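You operate a simulated robot arm through the tools that you are given. There is no shell and no other tool. Be economical: measure what you need, move in short steps, check, and stop when the job is done.

You are at the controls of a simulated robot arm. One attempt, no reset.

JOB
Test the rye on the tester, then grind it into the mill's beaker.
Fine: tester dial on its grain, one press; leave the mill dial; grind all, spill none; mill off after.

The check looks at the end state, three seconds after you hand in, the way a careful person would. Anything else that was tipped, shoved, dropped, spilled or broken makes it a failure.

ROBOT AND FRAMES
A 6-joint arm with a two-finger parallel gripper, fixed in place. Base frame: the origin is at the foot of the arm, x ahead of it, y to its left, z up; the work surface is at about z = 85. Lengths are in cm, angles in rad, forces in N, time in s.
With the tool pointing down near the work surface it reaches from about 26 to 68 cm from the base axis. Its first joint turns from -1.152 to 1.152 rad. Payload 2.9 kg.
The TCP is the grasp point between the finger pads, 3 cm short of the fingertips. In the tool frame z runs along the fingers and y along their closing line. Largest opening 11 cm; finger width 2, thickness 1; the body of the gripper, 4.8 by 11.2 cm, starts 5.5 cm behind the TCP.
Orientation is told as [roll, pitch, yaw] about the base's x, y, z axes, in that order, counted from this pose: with the fingers straight down and closing along the base's y, the tool's x points along the base's -x, its y along +y and its z along -z.

CONTROLS
- The arm moves only by the tool play_rows. Its argument "deltas" is one flat list of numbers, 7 for each row, row after row: the shift along the base's x, y, z in cm, then the turn, a rotation vector about the base's x, y, z in degrees, then the gripper command, from -1 (fully open) to 1 (shut), values between in proportion. In form: [dx, dy, dz, rx, ry, rz, claw, dx, dy, dz, rx, ry, rz, claw, ...]. A call has 1 to 8 rows; each row shifts and turns the commanded pose from where the row before left it. A row lasts 0.2 s, in which the tool goes at most 5 cm and 0.15 rad; a call with a longer step from one row to the next is refused whole, and so is a gripper value outside its range. Where a pose cannot be reached the arm comes as near as it can. A force on the tool above 90 N (or 10 N above the force at the start of the call, whichever is more), or a blocked arm, ends the call early, and 0.2 s more pass. Each finger travels about 10.8 cm/s and halts on what it meets, pressing with about 23 N; the grip force reading is that of the motor and also rises with nothing between the fingers. The clock runs only during rows and for 0.2 s after the last one: add rows that do not move to give the fingers time. It gives the time, the measured TCP pose, the force on the tool (base axes), the opening and the grip force at its end, in the units of the frame above (readings bear some noise), with the torque about the TCP (base axes, N m) and any sound that the robot's microphone picked up, and new pictures: "pictures" is both (left out), scene, wrist or none.
- Cameras (640 x 400 px; columns grow to the right, rows downward): "scene" is fixed at [8.33, 41.64, 140.15]; the picture's right is [-0.78, -0.63, 0.00], its down [-0.25, 0.32, -0.91] and it looks along [0.57, -0.71, -0.41] (base axes); focal length 295 px, centre (320, 200). "wrist" rides on the gripper at [7.2, 1.7, -10.3] in the tool frame; the picture's right is [-0.23, 0.97, 0.00], its down [-0.76, -0.18, -0.62] and it looks along [-0.61, -0.14, 0.78] (tool axes); focal length 222 px, centre (320, 200). There is no depth. A picture from a camera that has moved, and an enlarged one, comes with that camera's place and axes in the base frame and with its lens. The place of the scene camera against the robot may be out by one fixed shift of up to 1.8 cm in any direction.
- zoom(camera, box): a new picture of the part [left, top, right, bottom] of that camera's present view, enlarged. The clock stands still meanwhile.
- finish_job(): hands the job in; it is judged then, once.

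Go step by step. Nothing tells you positions but the pictures and the camera data: compare them with the known pose of the tool, close in by small moves and look again before you grip or let go. The budget is 120 turns and 200 pictures, counting those below and the enlarged ones. Unless the task says otherwise, let go and move clear before handing in, and close with one line.

The tools are called after "Request:" as name(argument=value, ...) on one line, values as JSON. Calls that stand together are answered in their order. play_rows: Moves the arm, as the interface text tells. Its arguments: {"type":"object","properties":{"deltas":{"type":"array"},"pictures":{"type":"string","enum":["both","scene","wrist","none"]}},"required":["deltas"]} The other tools are called the same way: zoom (camera, box) takes an enlarged picture of a part of a camera's view; finish_job () hands the job in.

At the start:

```text
t: 0.0
position: [34.98, -7.23, 124.1]
tool_rot: [0.0, 0.0, 0.001]
wrist_force: [0.0, 0.4, 0.9]
moment: [-0.02, -0.02, 0.02]
gripper_width: 11.02
finger_force: 0.2
```

scene: 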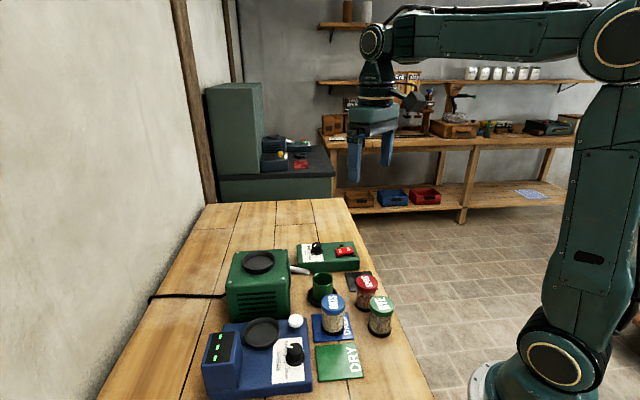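
wrist: 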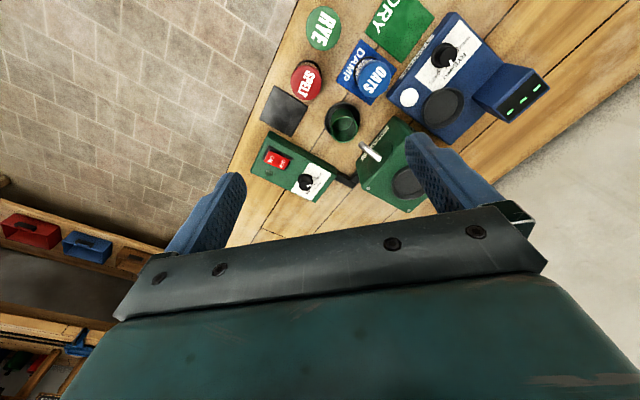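

I see a tester (blue, with dial, button and display), a mill (green, with hopper, spout over a beaker and a separate control box), and three cups: oats, spelt and rye. I zoom in to read the details.

Request:
zoom(camera="scene", box=[190, 300, 350, 400])

Request:
zoom(camera="scene", box=[270, 230, 430, 330])

Request:
zoom(camera="wrist", box=[360, 0, 560, 125])

Request:
zoom(camera="wrist", box=[240, 80, 440, 205])

```text
4.00 times, centred on (270, 350) of scene
camera zoom: at [8.33, 41.64, 140.15], right [-0.78, -0.63, 0.0], down [-0.25, 0.32, -0.91], along [0.57, -0.71, -0.41], focal length 1180 px, centre (520, -400)
```

zoom: 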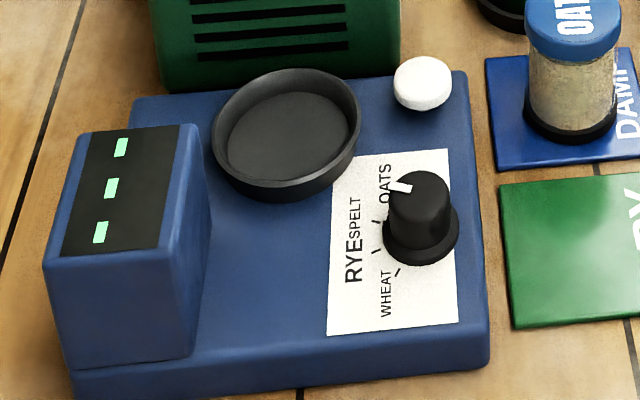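

```text
4.00 times, centred on (350, 280) of scene
camera zoom: at [8.33, 41.64, 140.15], right [-0.78, -0.63, 0.0], down [-0.25, 0.32, -0.91], along [0.57, -0.71, -0.41], focal length 1180 px, centre (200, -120)
```

zoom: 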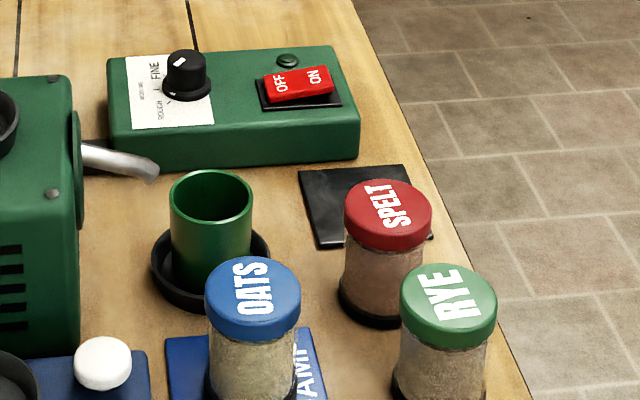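

```text
3.20 times, centred on (460, 62) of wrist
camera zoom: at [27.76, -5.5, 134.31], right [0.23, 0.97, 0.0], down [0.76, -0.18, 0.62], along [0.61, -0.14, -0.78], focal length 711 px, centre (-128, 640)
```

zoom: 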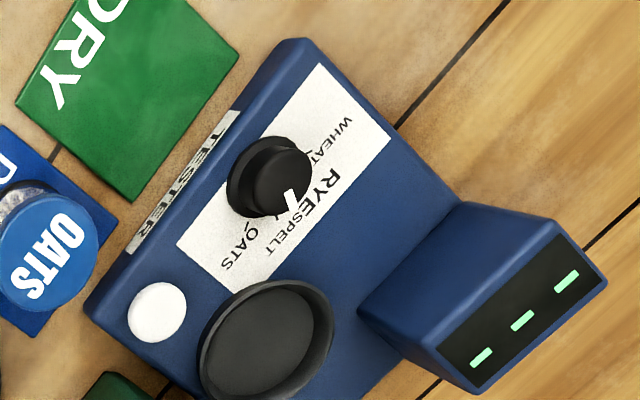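

```text
3.20 times, centred on (340, 142) of wrist
camera zoom: at [27.76, -5.5, 134.31], right [0.23, 0.97, 0.0], down [0.76, -0.18, 0.62], along [0.61, -0.14, -0.78], focal length 711 px, centre (256, 384)
```

zoom: 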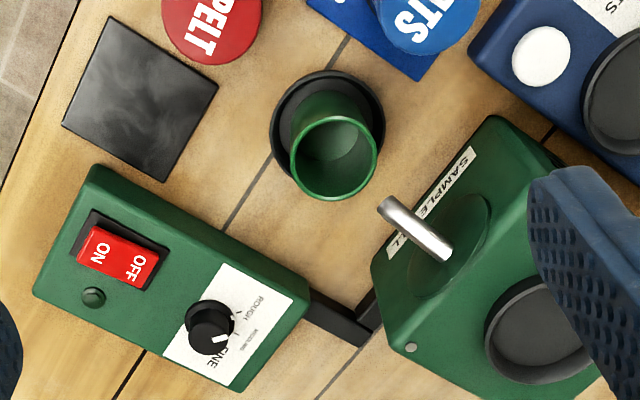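

The spout seems not to be directly over the beaker, and the jars look lidded. I go lower for a closer look.

Request:
play_rows(deltas=[-2, 2, -4, 0, 0, 0, -1, -2, 2, -4, 0, 0, 0, -1, -1, 0, -2, 0, 0, 0, -1])

Request:
zoom(camera="wrist", box=[200, 0, 440, 150])

Request:
zoom(camera="scene", box=[300, 270, 410, 340])

```text
t: 0.8
position: [30.27, -3.16, 113.74]
tool_rot: [-0.001, -0.003, 0.001]
wrist_force: [-0.2, -0.1, 0.1]
moment: [-0.03, -0.01, 0.0]
gripper_width: 10.95
finger_force: 0.1
camera wrist: at [23.03, -1.48, 124.21], right [0.23, 0.97, 0.0], down [0.76, -0.18, 0.62], along [0.61, -0.14, -0.78], focal length 222 px, centre (320, 200)
```

scene: 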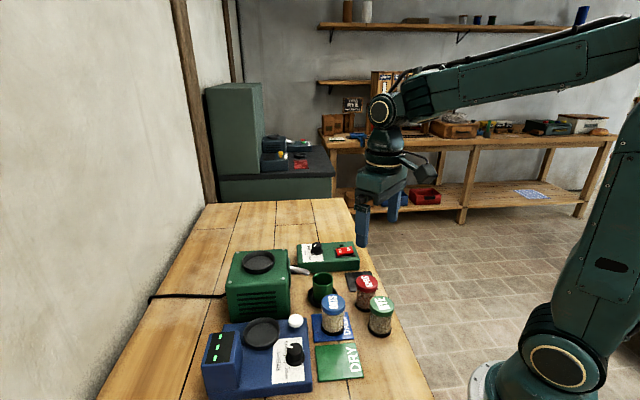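
wrist: 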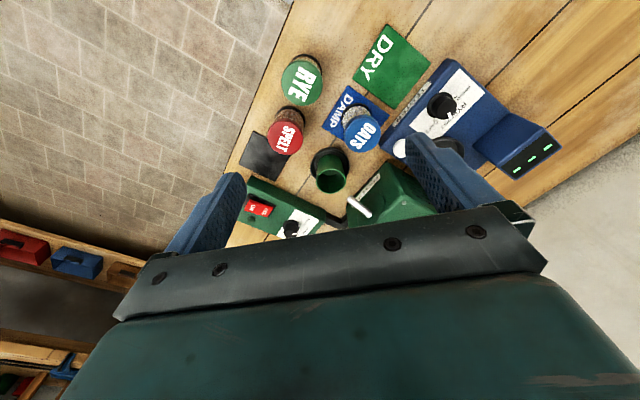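

```text
2.67 times, centred on (320, 75) of wrist
camera zoom: at [23.03, -1.48, 124.21], right [0.23, 0.97, 0.0], down [0.76, -0.18, 0.62], along [0.61, -0.14, -0.78], focal length 592 px, centre (320, 533)
```

zoom: 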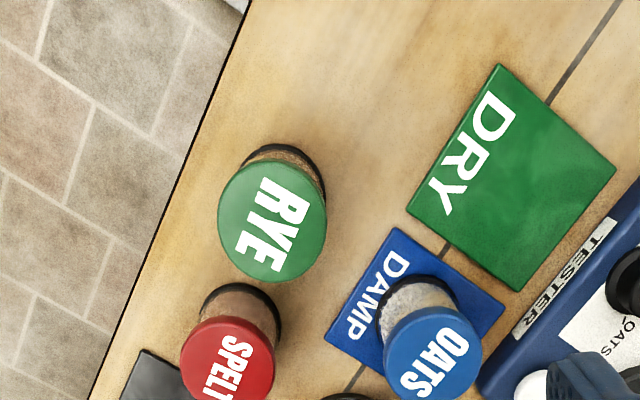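

```text
5.71 times, centred on (355, 305) of scene
camera zoom: at [8.33, 41.64, 140.15], right [-0.78, -0.63, 0.0], down [-0.25, 0.32, -0.91], along [0.57, -0.71, -0.41], focal length 1686 px, centre (120, -400)
```

zoom: 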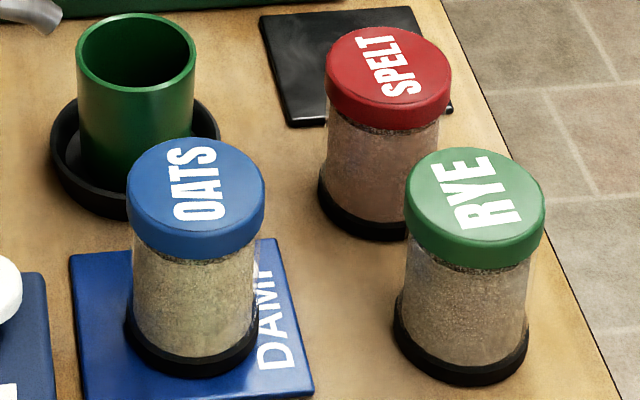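

Jars have pressed-on caps. I now look at the mill hopper, the spout and the tester pan from above.

Request:
play_rows(deltas=[4, 1, 1, 0, 0, 0, -1, 4, 1, 1, 0, 0, 0, -1, 4, 1, 1, 0, 0, 0, -1, 0, 0, 0, 0, 0, 0, -1], pictures="wrist")

Request:
zoom(camera="wrist", box=[240, 20, 440, 145])

Request:
zoom(camera="wrist", box=[360, 0, 520, 100])

```text
t: 1.8
position: [42.34, -0.05, 116.91]
tool_rot: [0.001, 0.0, -0.001]
wrist_force: [0.4, -0.7, -0.2]
moment: [-0.03, 0.02, 0.02]
gripper_width: 10.98
finger_force: 0.0
camera wrist: at [35.07, 1.69, 127.44], right [0.23, 0.97, 0.0], down [0.76, -0.18, 0.62], along [0.61, -0.14, -0.78], focal length 222 px, centre (320, 200)
```

wrist: 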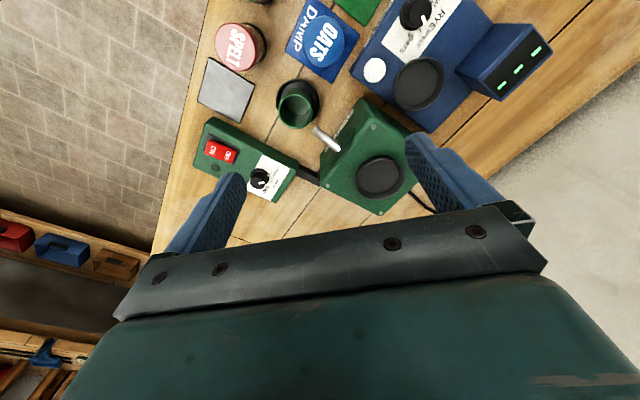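

```text
3.20 times, centred on (340, 82) of wrist
camera zoom: at [35.07, 1.69, 127.44], right [0.23, 0.97, 0.0], down [0.76, -0.18, 0.62], along [0.61, -0.14, -0.78], focal length 711 px, centre (256, 576)
```

zoom: 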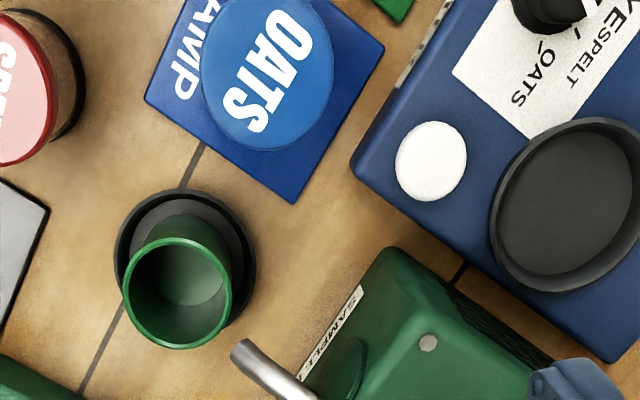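

```text
4.00 times, centred on (440, 50) of wrist
camera zoom: at [35.07, 1.69, 127.44], right [0.23, 0.97, 0.0], down [0.76, -0.18, 0.62], along [0.61, -0.14, -0.78], focal length 888 px, centre (-160, 800)
```

zoom: 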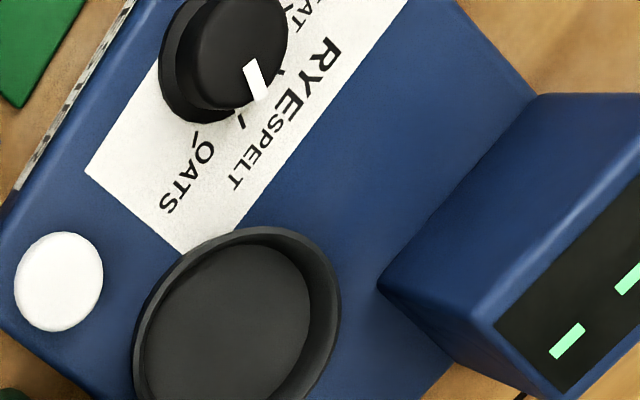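

The tester's dish is a shallow pan. I go further over the mill to see its hopper and the spout.

Request:
play_rows(deltas=[4, 2, 0, 0, 0, 0, -1, 4, 2, 0, 0, 0, 0, -1, 0, 0, 0, 0, 0, 0, -1], pictures="wrist")

Request:
zoom(camera="wrist", box=[240, 30, 440, 155])

```text
t: 2.6
position: [50.48, 4.06, 116.79]
tool_rot: [0.0, -0.001, 0.001]
wrist_force: [0.2, -0.5, 0.0]
moment: [0.02, -0.03, 0.02]
gripper_width: 10.99
finger_force: 0.0
camera wrist: at [43.2, 5.83, 127.14], right [0.23, 0.97, 0.0], down [0.76, -0.18, 0.62], along [0.61, -0.14, -0.78], focal length 222 px, centre (320, 200)
```

wrist: 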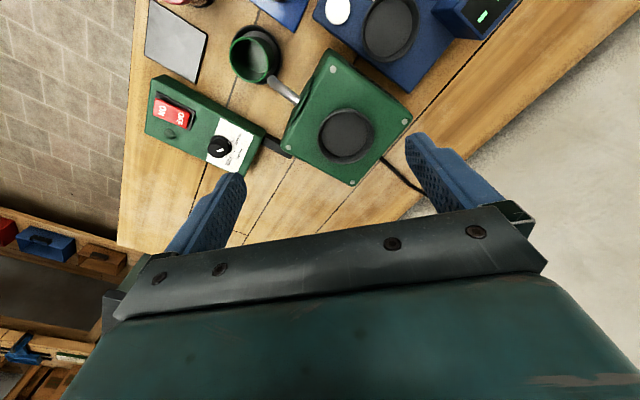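

```text
3.20 times, centred on (340, 92) of wrist
camera zoom: at [43.2, 5.83, 127.14], right [0.23, 0.97, 0.0], down [0.76, -0.18, 0.62], along [0.61, -0.14, -0.78], focal length 711 px, centre (256, 544)
```

zoom: 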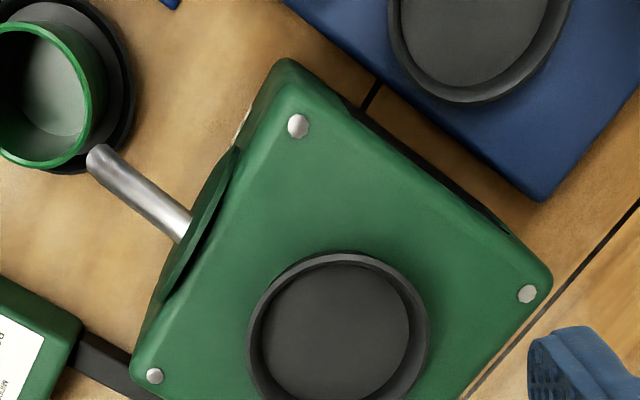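

Tester pan and mill hopper are both shallow solid dishes, rye jar at about (28.4, -5.0). I set the tester's dial first, so I move closer to it for a look.

Request:
play_rows(deltas=[-3, 2, -2, 0, 0, 0, -1, -3, 2, -3, 0, 0, 0, -1, -3, 2, -3, 0, 0, 0, -1, -3, 2, -3, 0, 0, 0, -1, 0, 0, -3, 0, 0, 0, -1, 0, 0, 0, 0, 0, 0, -1])

Request:
zoom(camera="wrist", box=[240, 0, 440, 125])

```text
t: 4.0
position: [38.23, 11.73, 102.66]
tool_rot: [0.001, 0.0, -0.001]
wrist_force: [-0.5, 0.7, -0.4]
moment: [0.01, 0.01, 0.01]
gripper_width: 11.0
finger_force: 0.0
camera wrist: at [30.94, 13.45, 113.07], right [0.23, 0.97, 0.0], down [0.76, -0.18, 0.62], along [0.61, -0.14, -0.78], focal length 222 px, centre (320, 200)
```

scene: 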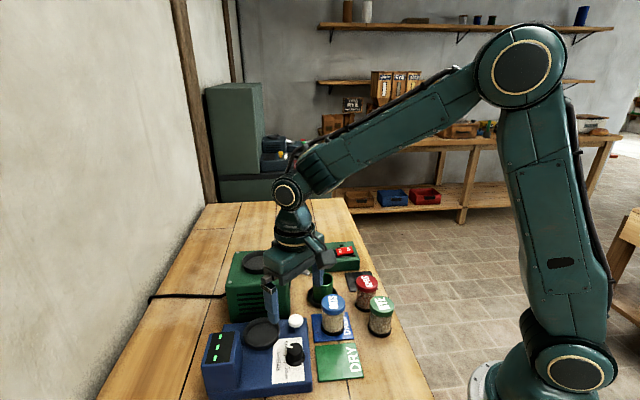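
wrist: 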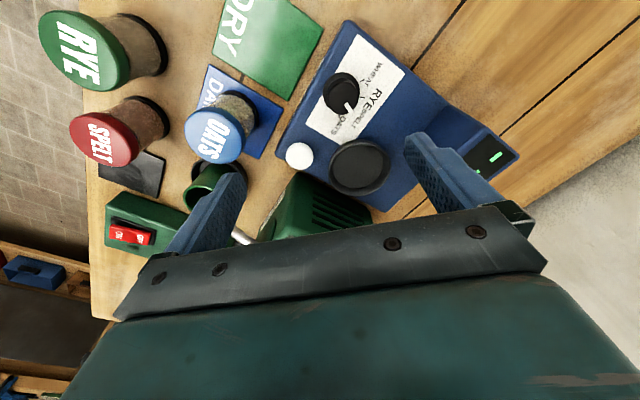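

```text
3.20 times, centred on (340, 62) of wrist
camera zoom: at [30.94, 13.45, 113.07], right [0.23, 0.97, 0.0], down [0.76, -0.18, 0.62], along [0.61, -0.14, -0.78], focal length 711 px, centre (256, 640)
```

zoom: 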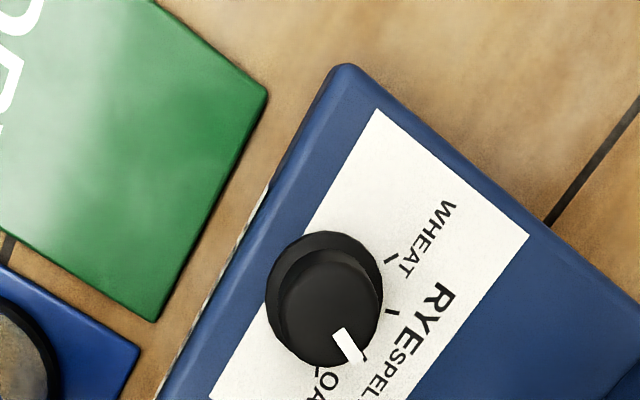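

The pointer is on SPELT (about 25° from x), RYE lies near 61°, and the knob axis is near (36.95, 14.35). I move over the knob with the fingers at 6 cm and check.

Request:
play_rows(deltas=[-0.64, 1.31, -3, 0, 0, 0, -0.09, -0.64, 1.31, -3.4, 0, 0, 0, -0.09, 0, 0, 0, 0, 0, 0, -0.09])

Request:
zoom(camera="wrist", box=[240, 20, 440, 145])

Request:
zoom(camera="scene", box=[220, 290, 380, 390])

```text
t: 4.8
position: [36.75, 14.35, 96.3]
tool_rot: [0.0, 0.002, 0.0]
wrist_force: [-0.1, -0.1, -0.7]
moment: [0.02, 0.03, -0.02]
gripper_width: 6.02
finger_force: 0.1
camera wrist: at [29.62, 16.02, 106.64], right [0.23, 0.97, 0.0], down [0.76, -0.18, 0.62], along [0.61, -0.14, -0.78], focal length 222 px, centre (320, 200)
```

scene: 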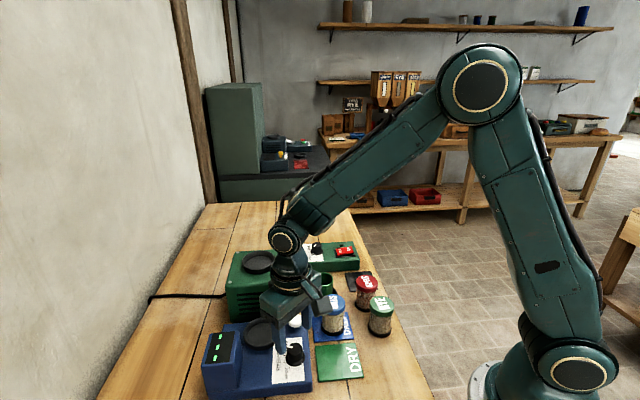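
wrist: 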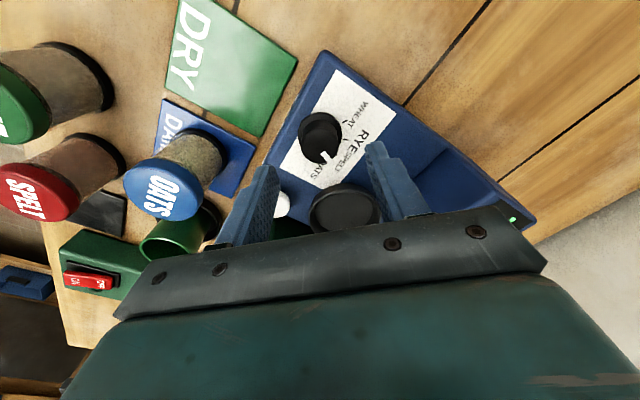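

```text
3.20 times, centred on (340, 82) of wrist
camera zoom: at [29.62, 16.02, 106.64], right [0.23, 0.97, 0.0], down [0.76, -0.18, 0.62], along [0.61, -0.14, -0.78], focal length 711 px, centre (256, 576)
```

zoom: 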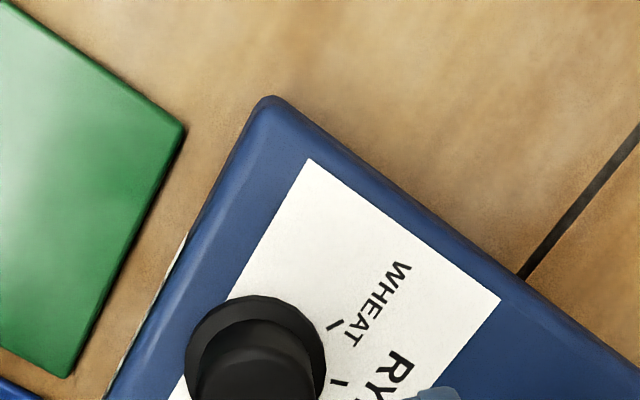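

```text
4.00 times, centred on (300, 340) of scene
camera zoom: at [8.33, 41.64, 140.15], right [-0.78, -0.63, 0.0], down [-0.25, 0.32, -0.91], along [0.57, -0.71, -0.41], focal length 1180 px, centre (400, -360)
```

zoom: 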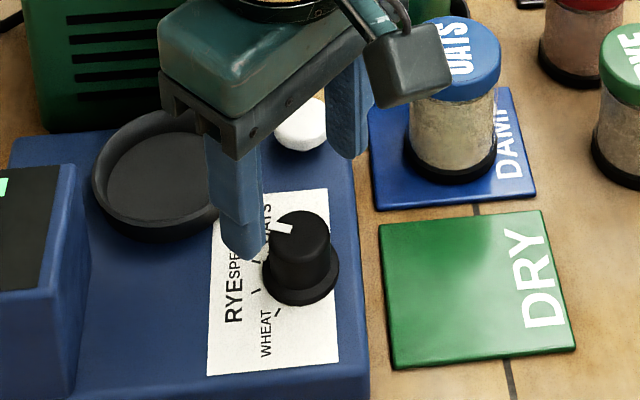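

Knob axis refined to about (36.65, 14.4), top near z 92.3. I lower the fingers around it and close.

Request:
play_rows(deltas=[-0.1, 0.05, -1.5, 0, 0, 0, -0.09, 0, 0, -1.5, 0, 0, 0, -0.09, 0, 0, 0, 0, 0, 0, -0.09])

Request:
zoom(camera="scene", box=[220, 290, 380, 390])

Request:
zoom(camera="wrist", box=[220, 80, 420, 205])

```text
t: 5.6
position: [36.69, 14.51, 93.41]
tool_rot: [-0.001, 0.0, 0.0]
wrist_force: [0.3, 0.5, -0.1]
moment: [-0.01, 0.02, 0.02]
gripper_width: 6.01
finger_force: 0.1
camera wrist: at [29.43, 16.1, 103.79], right [0.23, 0.97, 0.0], down [0.76, -0.18, 0.62], along [0.61, -0.14, -0.78], focal length 222 px, centre (320, 200)
```

scene: 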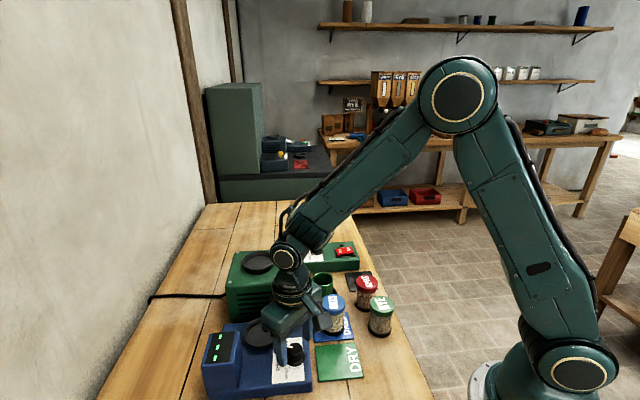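
wrist: 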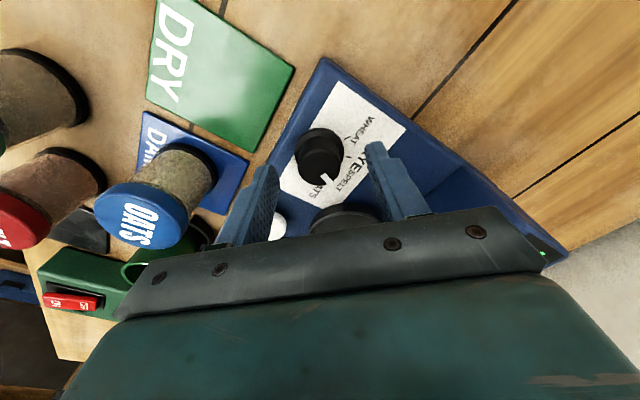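

```text
4.00 times, centred on (300, 340) of scene
camera zoom: at [8.33, 41.64, 140.15], right [-0.78, -0.63, 0.0], down [-0.25, 0.32, -0.91], along [0.57, -0.71, -0.41], focal length 1180 px, centre (400, -360)
```

zoom: 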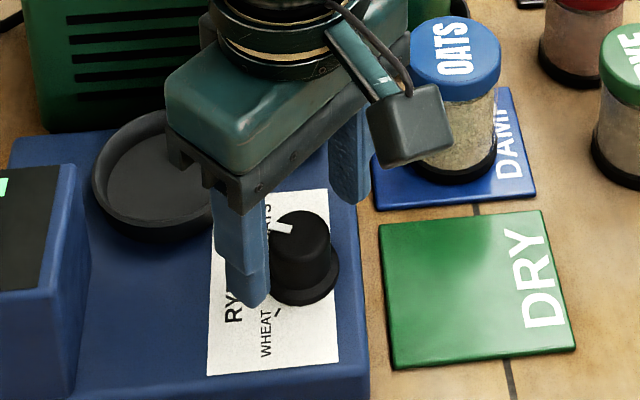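

```text
3.20 times, centred on (320, 142) of wrist
camera zoom: at [29.43, 16.1, 103.79], right [0.23, 0.97, 0.0], down [0.76, -0.18, 0.62], along [0.61, -0.14, -0.78], focal length 711 px, centre (320, 384)
```

zoom: 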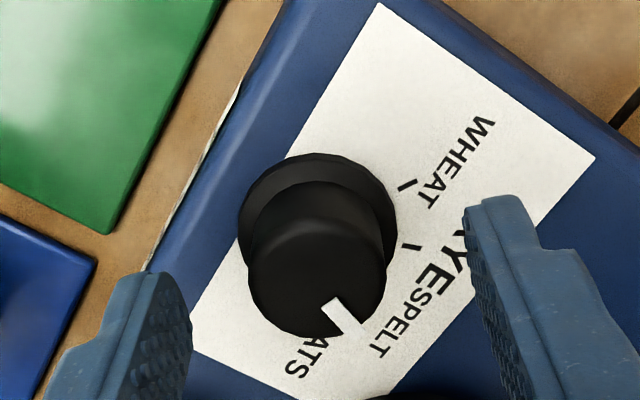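

The fingers straddle the knob correctly. I close on it.

Request:
play_rows(deltas=[0, -0.08, -0.4, 0, 0, 0, -0.09, 0, 0, 0, 0, 0, 0, 0.3, 0, 0, 0, 0, 0, 0, 0.7, 0, 0, 0, 0, 0, 0, 0.7], pictures="none")

```text
t: 6.6
position: [36.59, 14.24, 92.98]
tool_rot: [0.0, 0.0, 0.001]
wrist_force: [0.8, 1.4, -2.0]
moment: [0.14, -0.17, 0.01]
gripper_width: 2.83
finger_force: 45.1
```

The knob is held at 2.83 cm wide. I turn it +39° about z.

Request:
play_rows(deltas=[0, 0, 0, 0, 0, 7.8, 0.7, 0, 0, 0, 0, 0, 7.8, 0.7, 0, 0, 0, 0, 0, 7.8, 0.7, 0, 0, 0, 0, 0, 7.8, 0.7, 0, 0, 0, 0, 0, 7.8, 0.7, 0, 0, 0, 0, 0, 0, 0.7])

Request:
zoom(camera="scene", box=[220, 290, 380, 390])

Request:
zoom(camera="wrist", box=[220, 80, 420, 205])

```text
t: 8.0
position: [36.72, 14.07, 93.08]
tool_rot: [-0.002, 0.004, 0.677]
wrist_force: [9.9, -23.9, -9.0]
moment: [0.01, -0.38, -0.08]
gripper_width: 2.85
finger_force: 45.2
camera wrist: at [30.0, 10.94, 103.47], right [-0.43, 0.9, 0.0], down [0.7, 0.34, 0.62], along [0.56, 0.27, -0.78], focal length 222 px, centre (320, 200)
```

scene: 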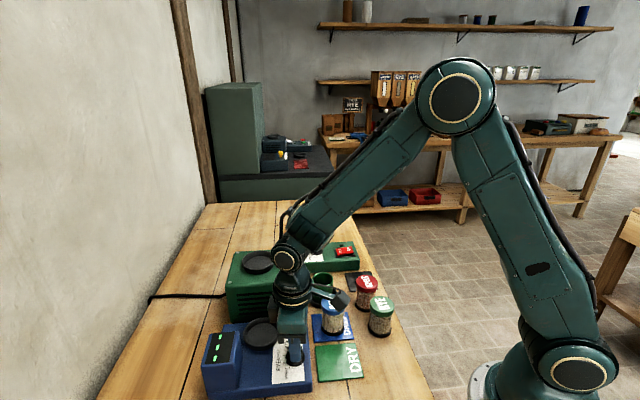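
wrist: 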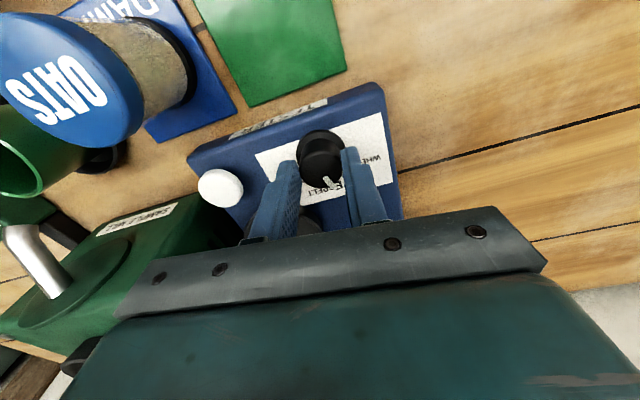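

```text
4.00 times, centred on (300, 340) of scene
camera zoom: at [8.37, 41.58, 140.16], right [-0.78, -0.63, 0.0], down [-0.25, 0.32, -0.91], along [0.57, -0.71, -0.41], focal length 1180 px, centre (400, -360)
```

zoom: 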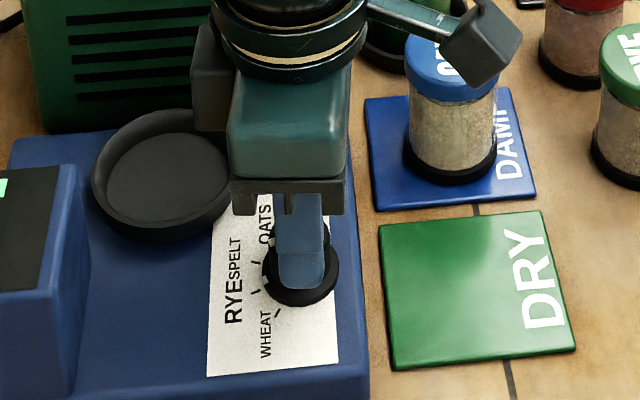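

```text
3.20 times, centred on (320, 142) of wrist
camera zoom: at [30.0, 10.94, 103.47], right [-0.43, 0.9, 0.0], down [0.7, 0.34, 0.62], along [0.56, 0.27, -0.78], focal length 711 px, centre (320, 384)
```

zoom: 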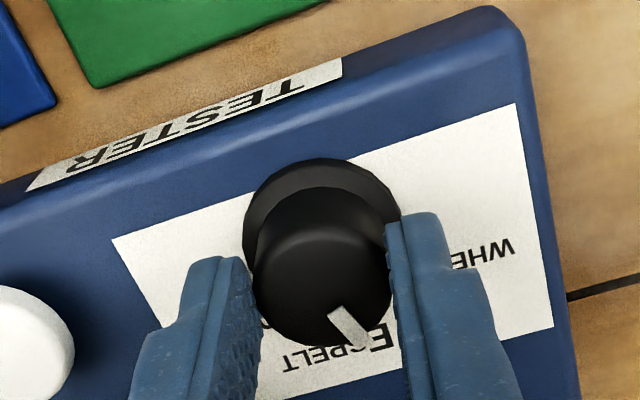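

The pointer turned with the fingers. I let go, rise and check it.

Request:
play_rows(deltas=[0, 0, 0, 0, 0, 0, 0.2, 0, 0, 0, 0, 0, 0, -0.09, 0, 0, 0, 0, 0, 0, -0.09, 0, 0, 3, 0, 0, 0, -0.09, 0, 0, 4, 0, 0, 0, -0.09, 0, 0, 0, 0, 0, 0, -0.09], pictures="wrist")

Request:
zoom(camera="wrist", box=[220, 50, 420, 175])

Request:
zoom(camera="scene", box=[220, 300, 348, 380])

```text
t: 9.4
position: [36.82, 14.48, 100.51]
tool_rot: [0.002, 0.002, 0.683]
wrist_force: [-0.7, 0.0, -0.6]
moment: [0.03, -0.01, 0.02]
gripper_width: 5.99
finger_force: 0.1
camera wrist: at [30.06, 11.14, 110.86], right [-0.44, 0.9, 0.0], down [0.7, 0.34, 0.62], along [0.56, 0.27, -0.78], focal length 222 px, centre (320, 200)
```

wrist: 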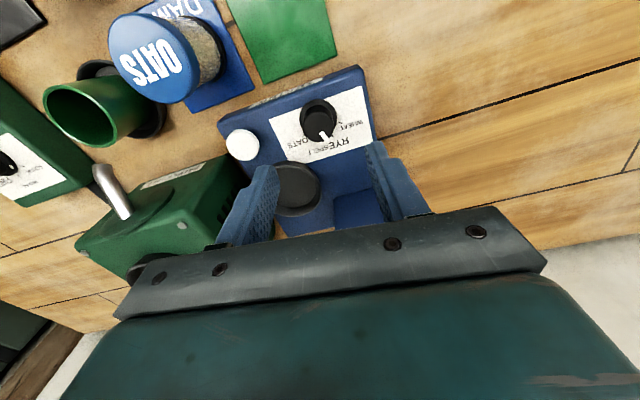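

```text
3.20 times, centred on (320, 112) of wrist
camera zoom: at [30.06, 11.14, 110.86], right [-0.44, 0.9, 0.0], down [0.7, 0.34, 0.62], along [0.56, 0.27, -0.78], focal length 711 px, centre (320, 480)
```

zoom: 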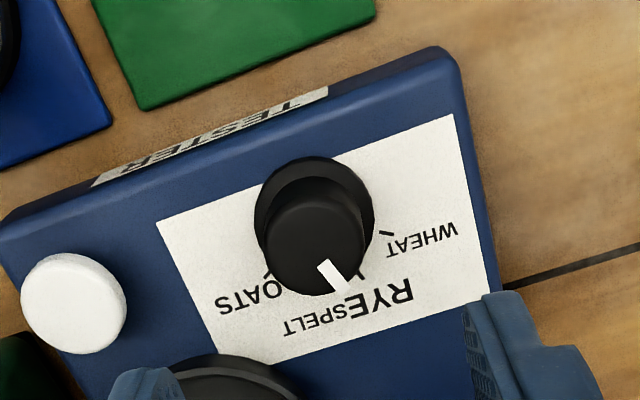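

```text
5.00 times, centred on (284, 340) of scene
camera zoom: at [8.33, 41.64, 140.15], right [-0.78, -0.63, 0.0], down [-0.25, 0.32, -0.91], along [0.57, -0.71, -0.41], focal length 1475 px, centre (500, -500)
```

zoom: 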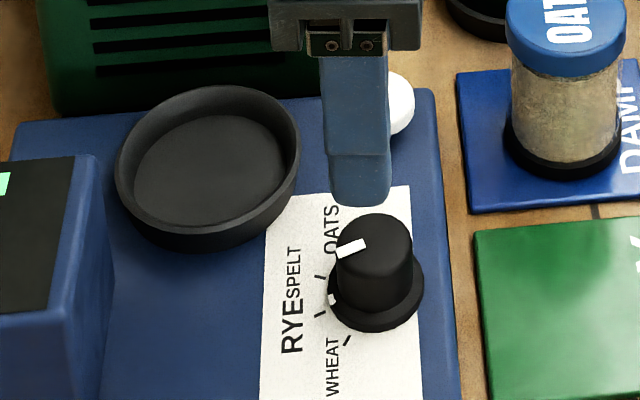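

Pointer is near RYE; I check the alignment more finely.

Request:
zoom(camera="scene", box=[276, 336, 308, 372])

Request:
zoom(camera="wrist", box=[292, 90, 348, 150])

```text
11.11 times, centred on (292, 354) of scene
camera zoom: at [8.33, 41.64, 140.15], right [-0.78, -0.63, 0.0], down [-0.25, 0.32, -0.91], along [0.57, -0.71, -0.41], focal length 3278 px, centre (631, -1511)
```

zoom: 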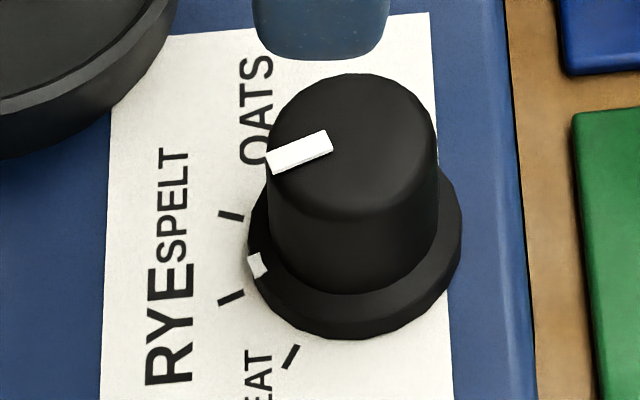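

```text
6.67 times, centred on (320, 120) of wrist
camera zoom: at [30.06, 11.14, 110.86], right [-0.44, 0.9, 0.0], down [0.7, 0.34, 0.62], along [0.56, 0.27, -0.78], focal length 1481 px, centre (320, 733)
```

zoom: 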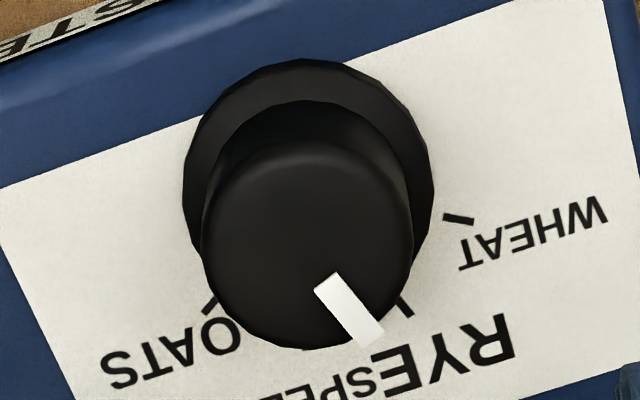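

Ticks and pointer both work out near 60–62°, so the dial is on RYE. Now I go over to the rye jar.

Request:
play_rows(deltas=[0, 0, 3.5, 0, 0, -6.5, -0.45, -1.68, -3.9, 0, 0, 0, -6.5, -0.45, -1.68, -3.9, 0, 0, 0, -6.5, -0.45, -1.68, -3.9, 0, 0, 0, -6.5, -0.45, -1.68, -3.9, 0, 0, 0, -6.5, -0.45, -1.68, -3.9, 0, 0, 0, -6.5, -0.45, 0, 0, 0, 0, 0, 0, -0.45])

Request:
zoom(camera="wrist", box=[200, 0, 440, 150])

```text
t: 11.0
position: [28.31, -4.71, 103.69]
tool_rot: [0.002, 0.0, -0.001]
wrist_force: [0.1, 0.3, -0.5]
moment: [-0.01, -0.01, -0.02]
gripper_width: 8.02
finger_force: 0.2
camera wrist: at [21.09, -3.06, 114.08], right [0.23, 0.97, 0.0], down [0.76, -0.18, 0.62], along [0.61, -0.14, -0.78], focal length 222 px, centre (320, 200)
```

scene: 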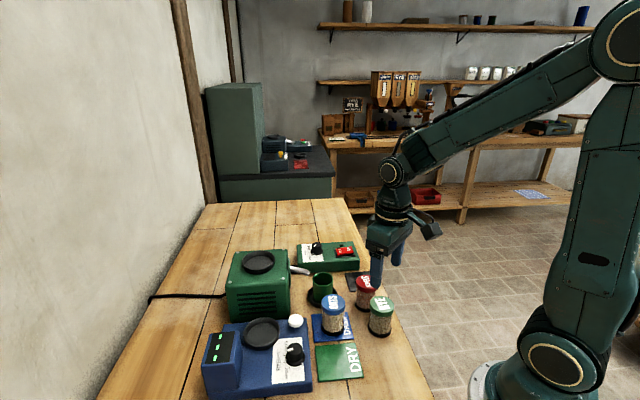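
wrist: 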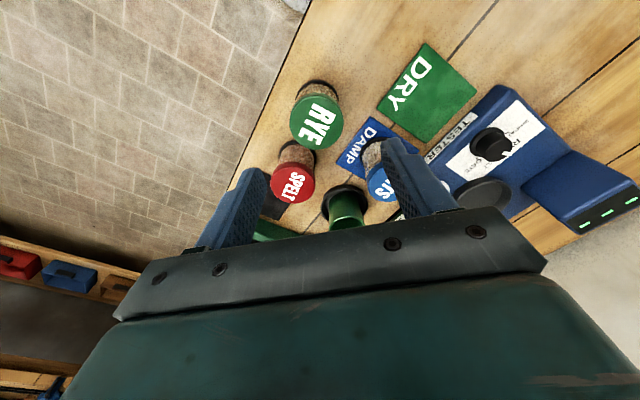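

```text
2.67 times, centred on (320, 75) of wrist
camera zoom: at [21.09, -3.06, 114.08], right [0.23, 0.97, 0.0], down [0.76, -0.18, 0.62], along [0.61, -0.14, -0.78], focal length 592 px, centre (320, 533)
```

zoom: 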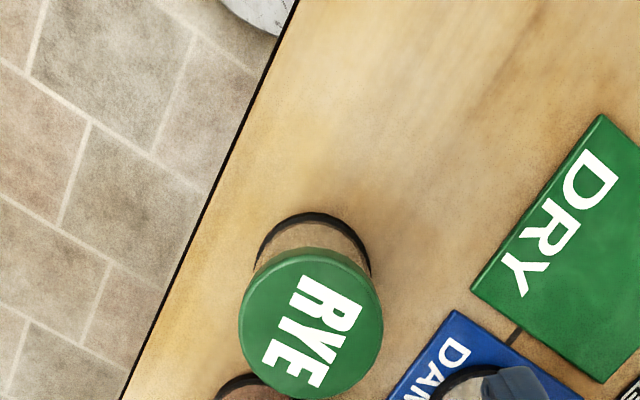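

Rye jar centre (28.4, -5.0), cap top near 92.3. I descend around the cap, grip, and lift slightly to learn whether the cap comes off or the jar comes along.

Request:
play_rows(deltas=[0.05, -0.15, -4, 0, 0, 0, -0.45, 0.05, -0.15, -4, 0, 0, 0, -0.45, 0, 0, -2.5, 0, 0, 0, -0.45, 0, 0, -2, 0, 0, 0, -0.45, 0, 0, 0, 0, 0, 0, -0.45])

Request:
zoom(camera="scene", box=[300, 240, 428, 350])

```text
t: 12.2
position: [28.37, -5.01, 91.27]
tool_rot: [0.0, 0.0, -0.001]
wrist_force: [0.0, -0.6, -0.7]
moment: [0.02, -0.02, -0.02]
gripper_width: 7.99
finger_force: 0.1
camera wrist: at [21.18, -3.47, 101.67], right [0.23, 0.97, 0.0], down [0.76, -0.18, 0.62], along [0.61, -0.14, -0.78], focal length 222 px, centre (320, 200)
```

scene: 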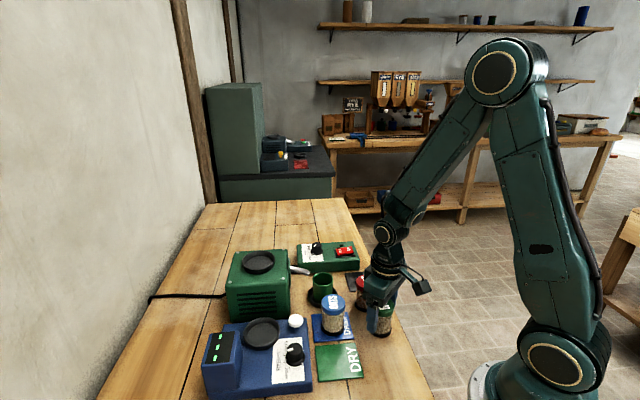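
wrist: 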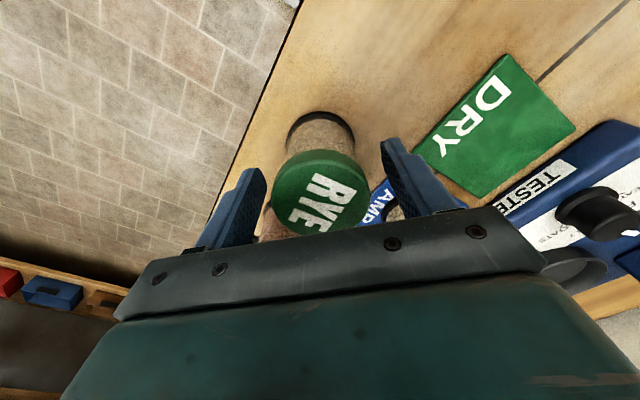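

```text
3.64 times, centred on (364, 295) of scene
camera zoom: at [8.33, 41.64, 140.15], right [-0.78, -0.63, 0.0], down [-0.25, 0.32, -0.91], along [0.57, -0.71, -0.41], focal length 1073 px, centre (160, -146)
```

zoom: 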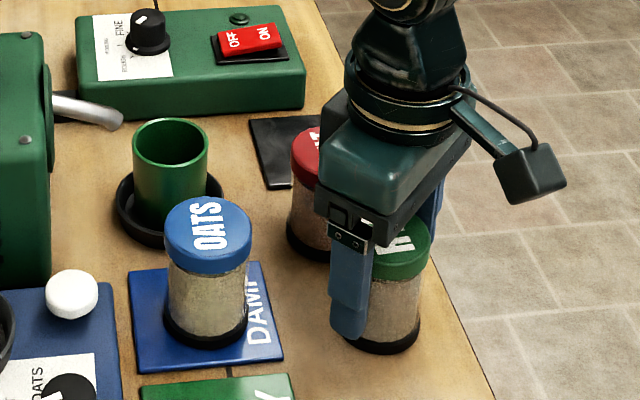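

Aligned. I close on it and lift 1.5 cm.

Request:
play_rows(deltas=[0, 0, 0, 0, 0, 0, 0.1, 0, 0, 0, 0, 0, 0, 0.4, 0, 0, 0, 0, 0, 0, 0.4, 0, 0, 0.5, 0, 0, 0, 0.4, 0, 0, 1, 0, 0, 0, 0.4, 0, 0, 0, 0, 0, 0, 0.4])

Request:
zoom(camera="scene", box=[300, 240, 428, 350])

```text
t: 13.6
position: [28.35, -5.27, 92.89]
tool_rot: [0.0, -0.001, 0.0]
wrist_force: [-0.1, -0.1, -2.5]
moment: [0.03, -0.01, -0.02]
gripper_width: 5.35
finger_force: 23.0
camera wrist: at [21.22, -3.6, 103.19], right [0.23, 0.97, 0.0], down [0.76, -0.18, 0.62], along [0.61, -0.14, -0.78], focal length 222 px, centre (320, 200)
```

scene: 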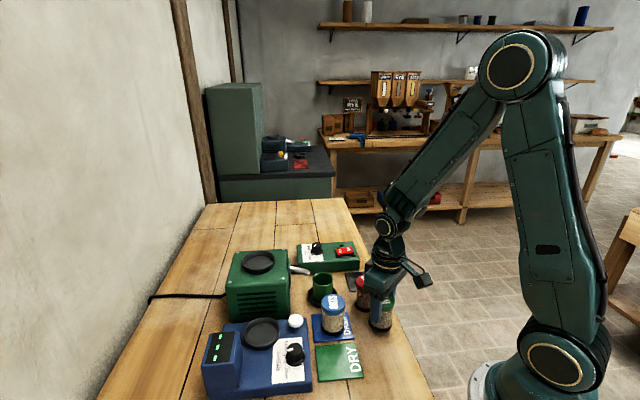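
wrist: 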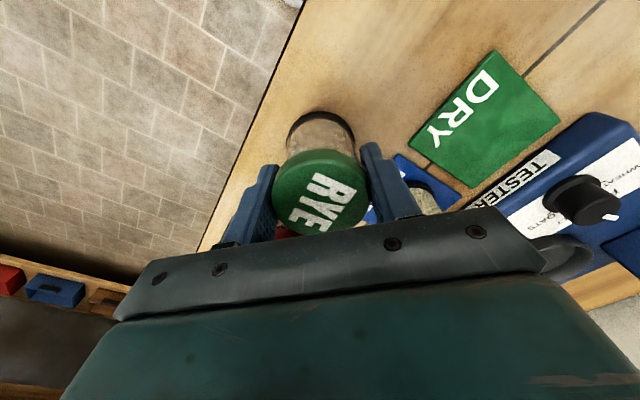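

```text
3.64 times, centred on (364, 295) of scene
camera zoom: at [8.33, 41.64, 140.15], right [-0.78, -0.63, 0.0], down [-0.25, 0.32, -0.91], along [0.57, -0.71, -0.41], focal length 1073 px, centre (160, -146)
```

zoom: 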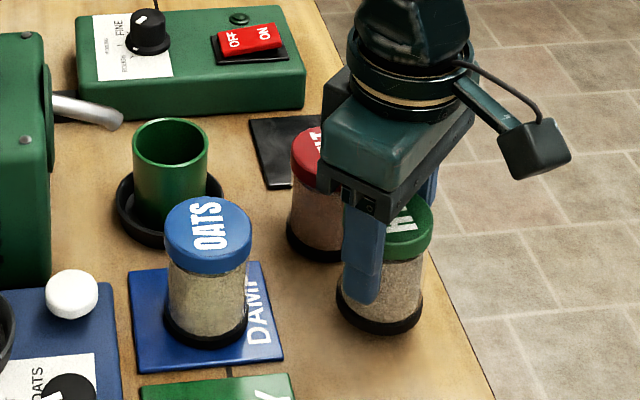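

The whole jar lifts, about 2.5 N, the cap stays on. I carry it toward the tester, stopping short to look at the pan.

Request:
play_rows(deltas=[0, 0, 4, 0, 0, 0, 0.4, 0, 0, 4, 0, 0, 0, 0.4, 1.9, 3.5, 2, 0, 0, 0, 0.4, 1.9, 3.5, 0, 0, 0, 0, 0.4, 1.9, 3.5, 0, 0, 0, 0, 0.4, 1.9, 3.5, 0, 0, 0, 0, 0.4, 1.9, 3.5, 0, 0, 0, 0, 0.4, 0, 0, 0, 0, 0, 0, 0.4])

Request:
zoom(camera="wrist", box=[260, 40, 500, 190])

Request:
zoom(camera="scene", box=[200, 300, 328, 380])

```text
t: 15.4
position: [37.96, 12.04, 102.54]
tool_rot: [-0.001, 0.0, 0.001]
wrist_force: [0.5, 0.8, -2.0]
moment: [-0.02, 0.01, -0.01]
gripper_width: 5.31
finger_force: 22.9
camera wrist: at [30.66, 13.64, 112.92], right [0.23, 0.97, 0.0], down [0.76, -0.18, 0.62], along [0.61, -0.14, -0.78], focal length 222 px, centre (320, 200)
```

scene: 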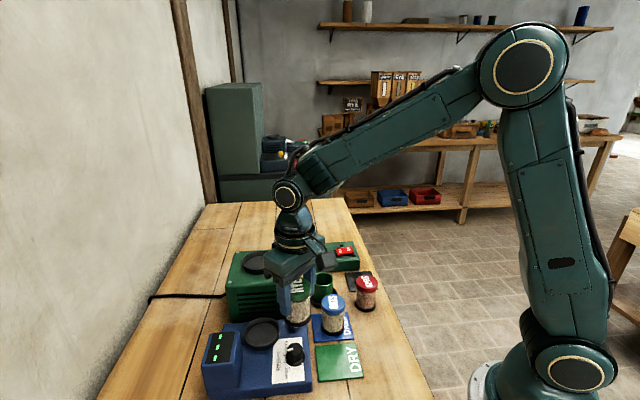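
wrist: 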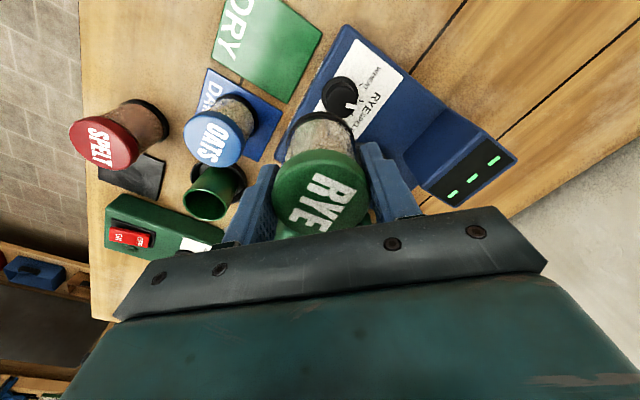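

```text
2.67 times, centred on (380, 115) of wrist
camera zoom: at [30.66, 13.64, 112.92], right [0.23, 0.97, 0.0], down [0.76, -0.18, 0.62], along [0.61, -0.14, -0.78], focal length 592 px, centre (160, 427)
```

zoom: 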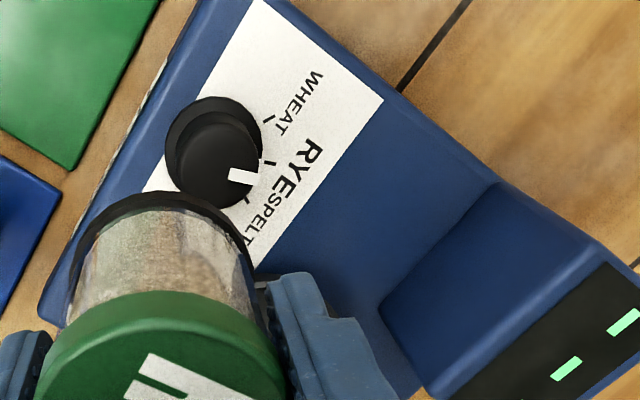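

```text
5.00 times, centred on (264, 340) of scene
camera zoom: at [8.33, 41.65, 140.15], right [-0.78, -0.63, 0.0], down [-0.25, 0.32, -0.91], along [0.57, -0.71, -0.41], focal length 1475 px, centre (600, -500)
```

zoom: 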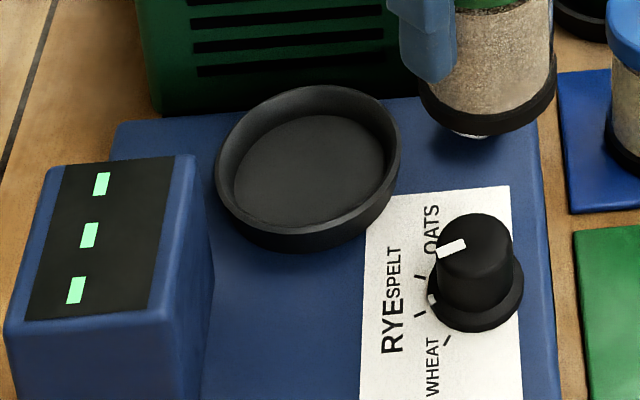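

Something pale sticks out under the jar's foot; I zoom on it.

Request:
zoom(camera="scene", box=[280, 296, 320, 332])

```text
11.11 times, centred on (300, 314) of scene
camera zoom: at [8.33, 41.65, 140.15], right [-0.78, -0.63, 0.0], down [-0.25, 0.32, -0.91], along [0.57, -0.71, -0.41], focal length 3278 px, centre (542, -1067)
```

zoom: 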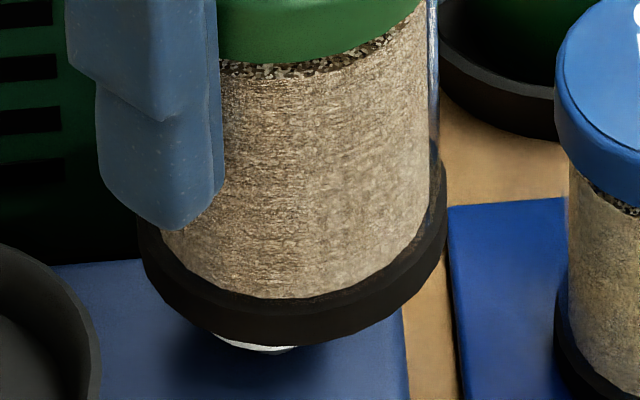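

That was just the white button behind the jar. I move over the pan, turning 39° so the fingers keep clear of button, display block and mill.

Request:
play_rows(deltas=[1.6, 0.57, 0, 0, 0, 7.8, 0.4, 1.6, 0.57, 0, 0, 0, 7.8, 0.4, 1.6, 0.57, 0, 0, 0, 7.8, 0.4, 1.6, 0.57, 0, 0, 0, 7.8, 0.4, 1.5, 0.57, -2.5, 0, 0, 7.8, 0.4, 0, 0, 0, 0, 0, 0, 0.4])

Request:
zoom(camera="scene", box=[200, 280, 328, 360])

Request:
zoom(camera="wrist", box=[220, 60, 420, 220])

```text
t: 16.8
position: [45.69, 14.75, 99.99]
tool_rot: [0.001, 0.0, 0.684]
wrist_force: [-0.4, 0.4, -2.1]
moment: [-0.01, -0.01, 0.02]
gripper_width: 5.32
finger_force: 22.8
camera wrist: at [39.05, 11.57, 110.37], right [-0.44, 0.9, 0.0], down [0.7, 0.34, 0.62], along [0.56, 0.27, -0.78], focal length 222 px, centre (320, 200)
```

scene: 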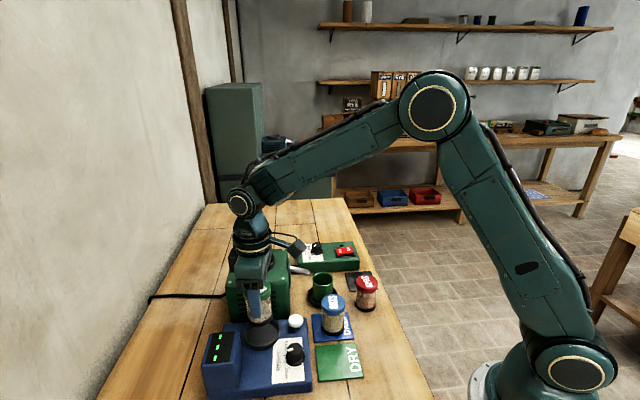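
wrist: 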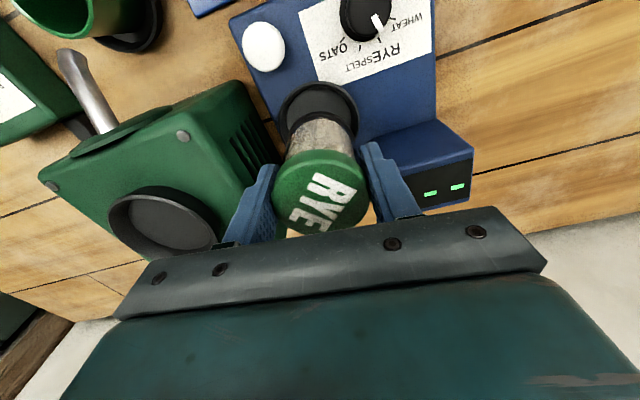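

```text
5.00 times, centred on (264, 320) of scene
camera zoom: at [8.34, 41.64, 140.15], right [-0.78, -0.63, 0.0], down [-0.25, 0.32, -0.91], along [0.57, -0.71, -0.41], focal length 1475 px, centre (600, -400)
```

zoom: 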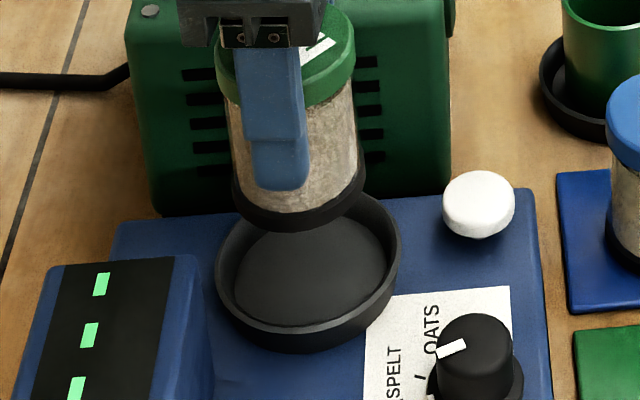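

```text
2.50 times, centred on (320, 140) of wrist
camera zoom: at [39.05, 11.57, 110.37], right [-0.44, 0.9, 0.0], down [0.7, 0.34, 0.62], along [0.56, 0.27, -0.78], focal length 555 px, centre (320, 350)
```

zoom: 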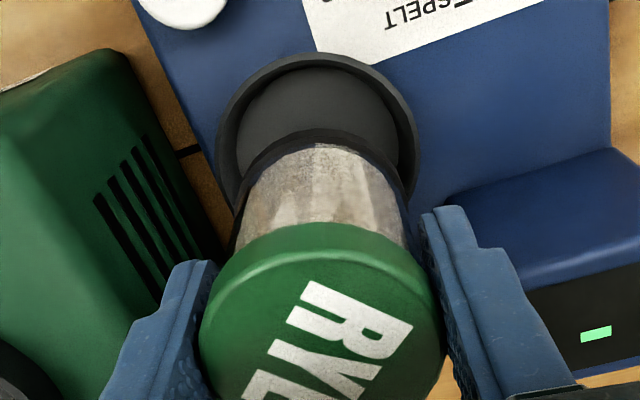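

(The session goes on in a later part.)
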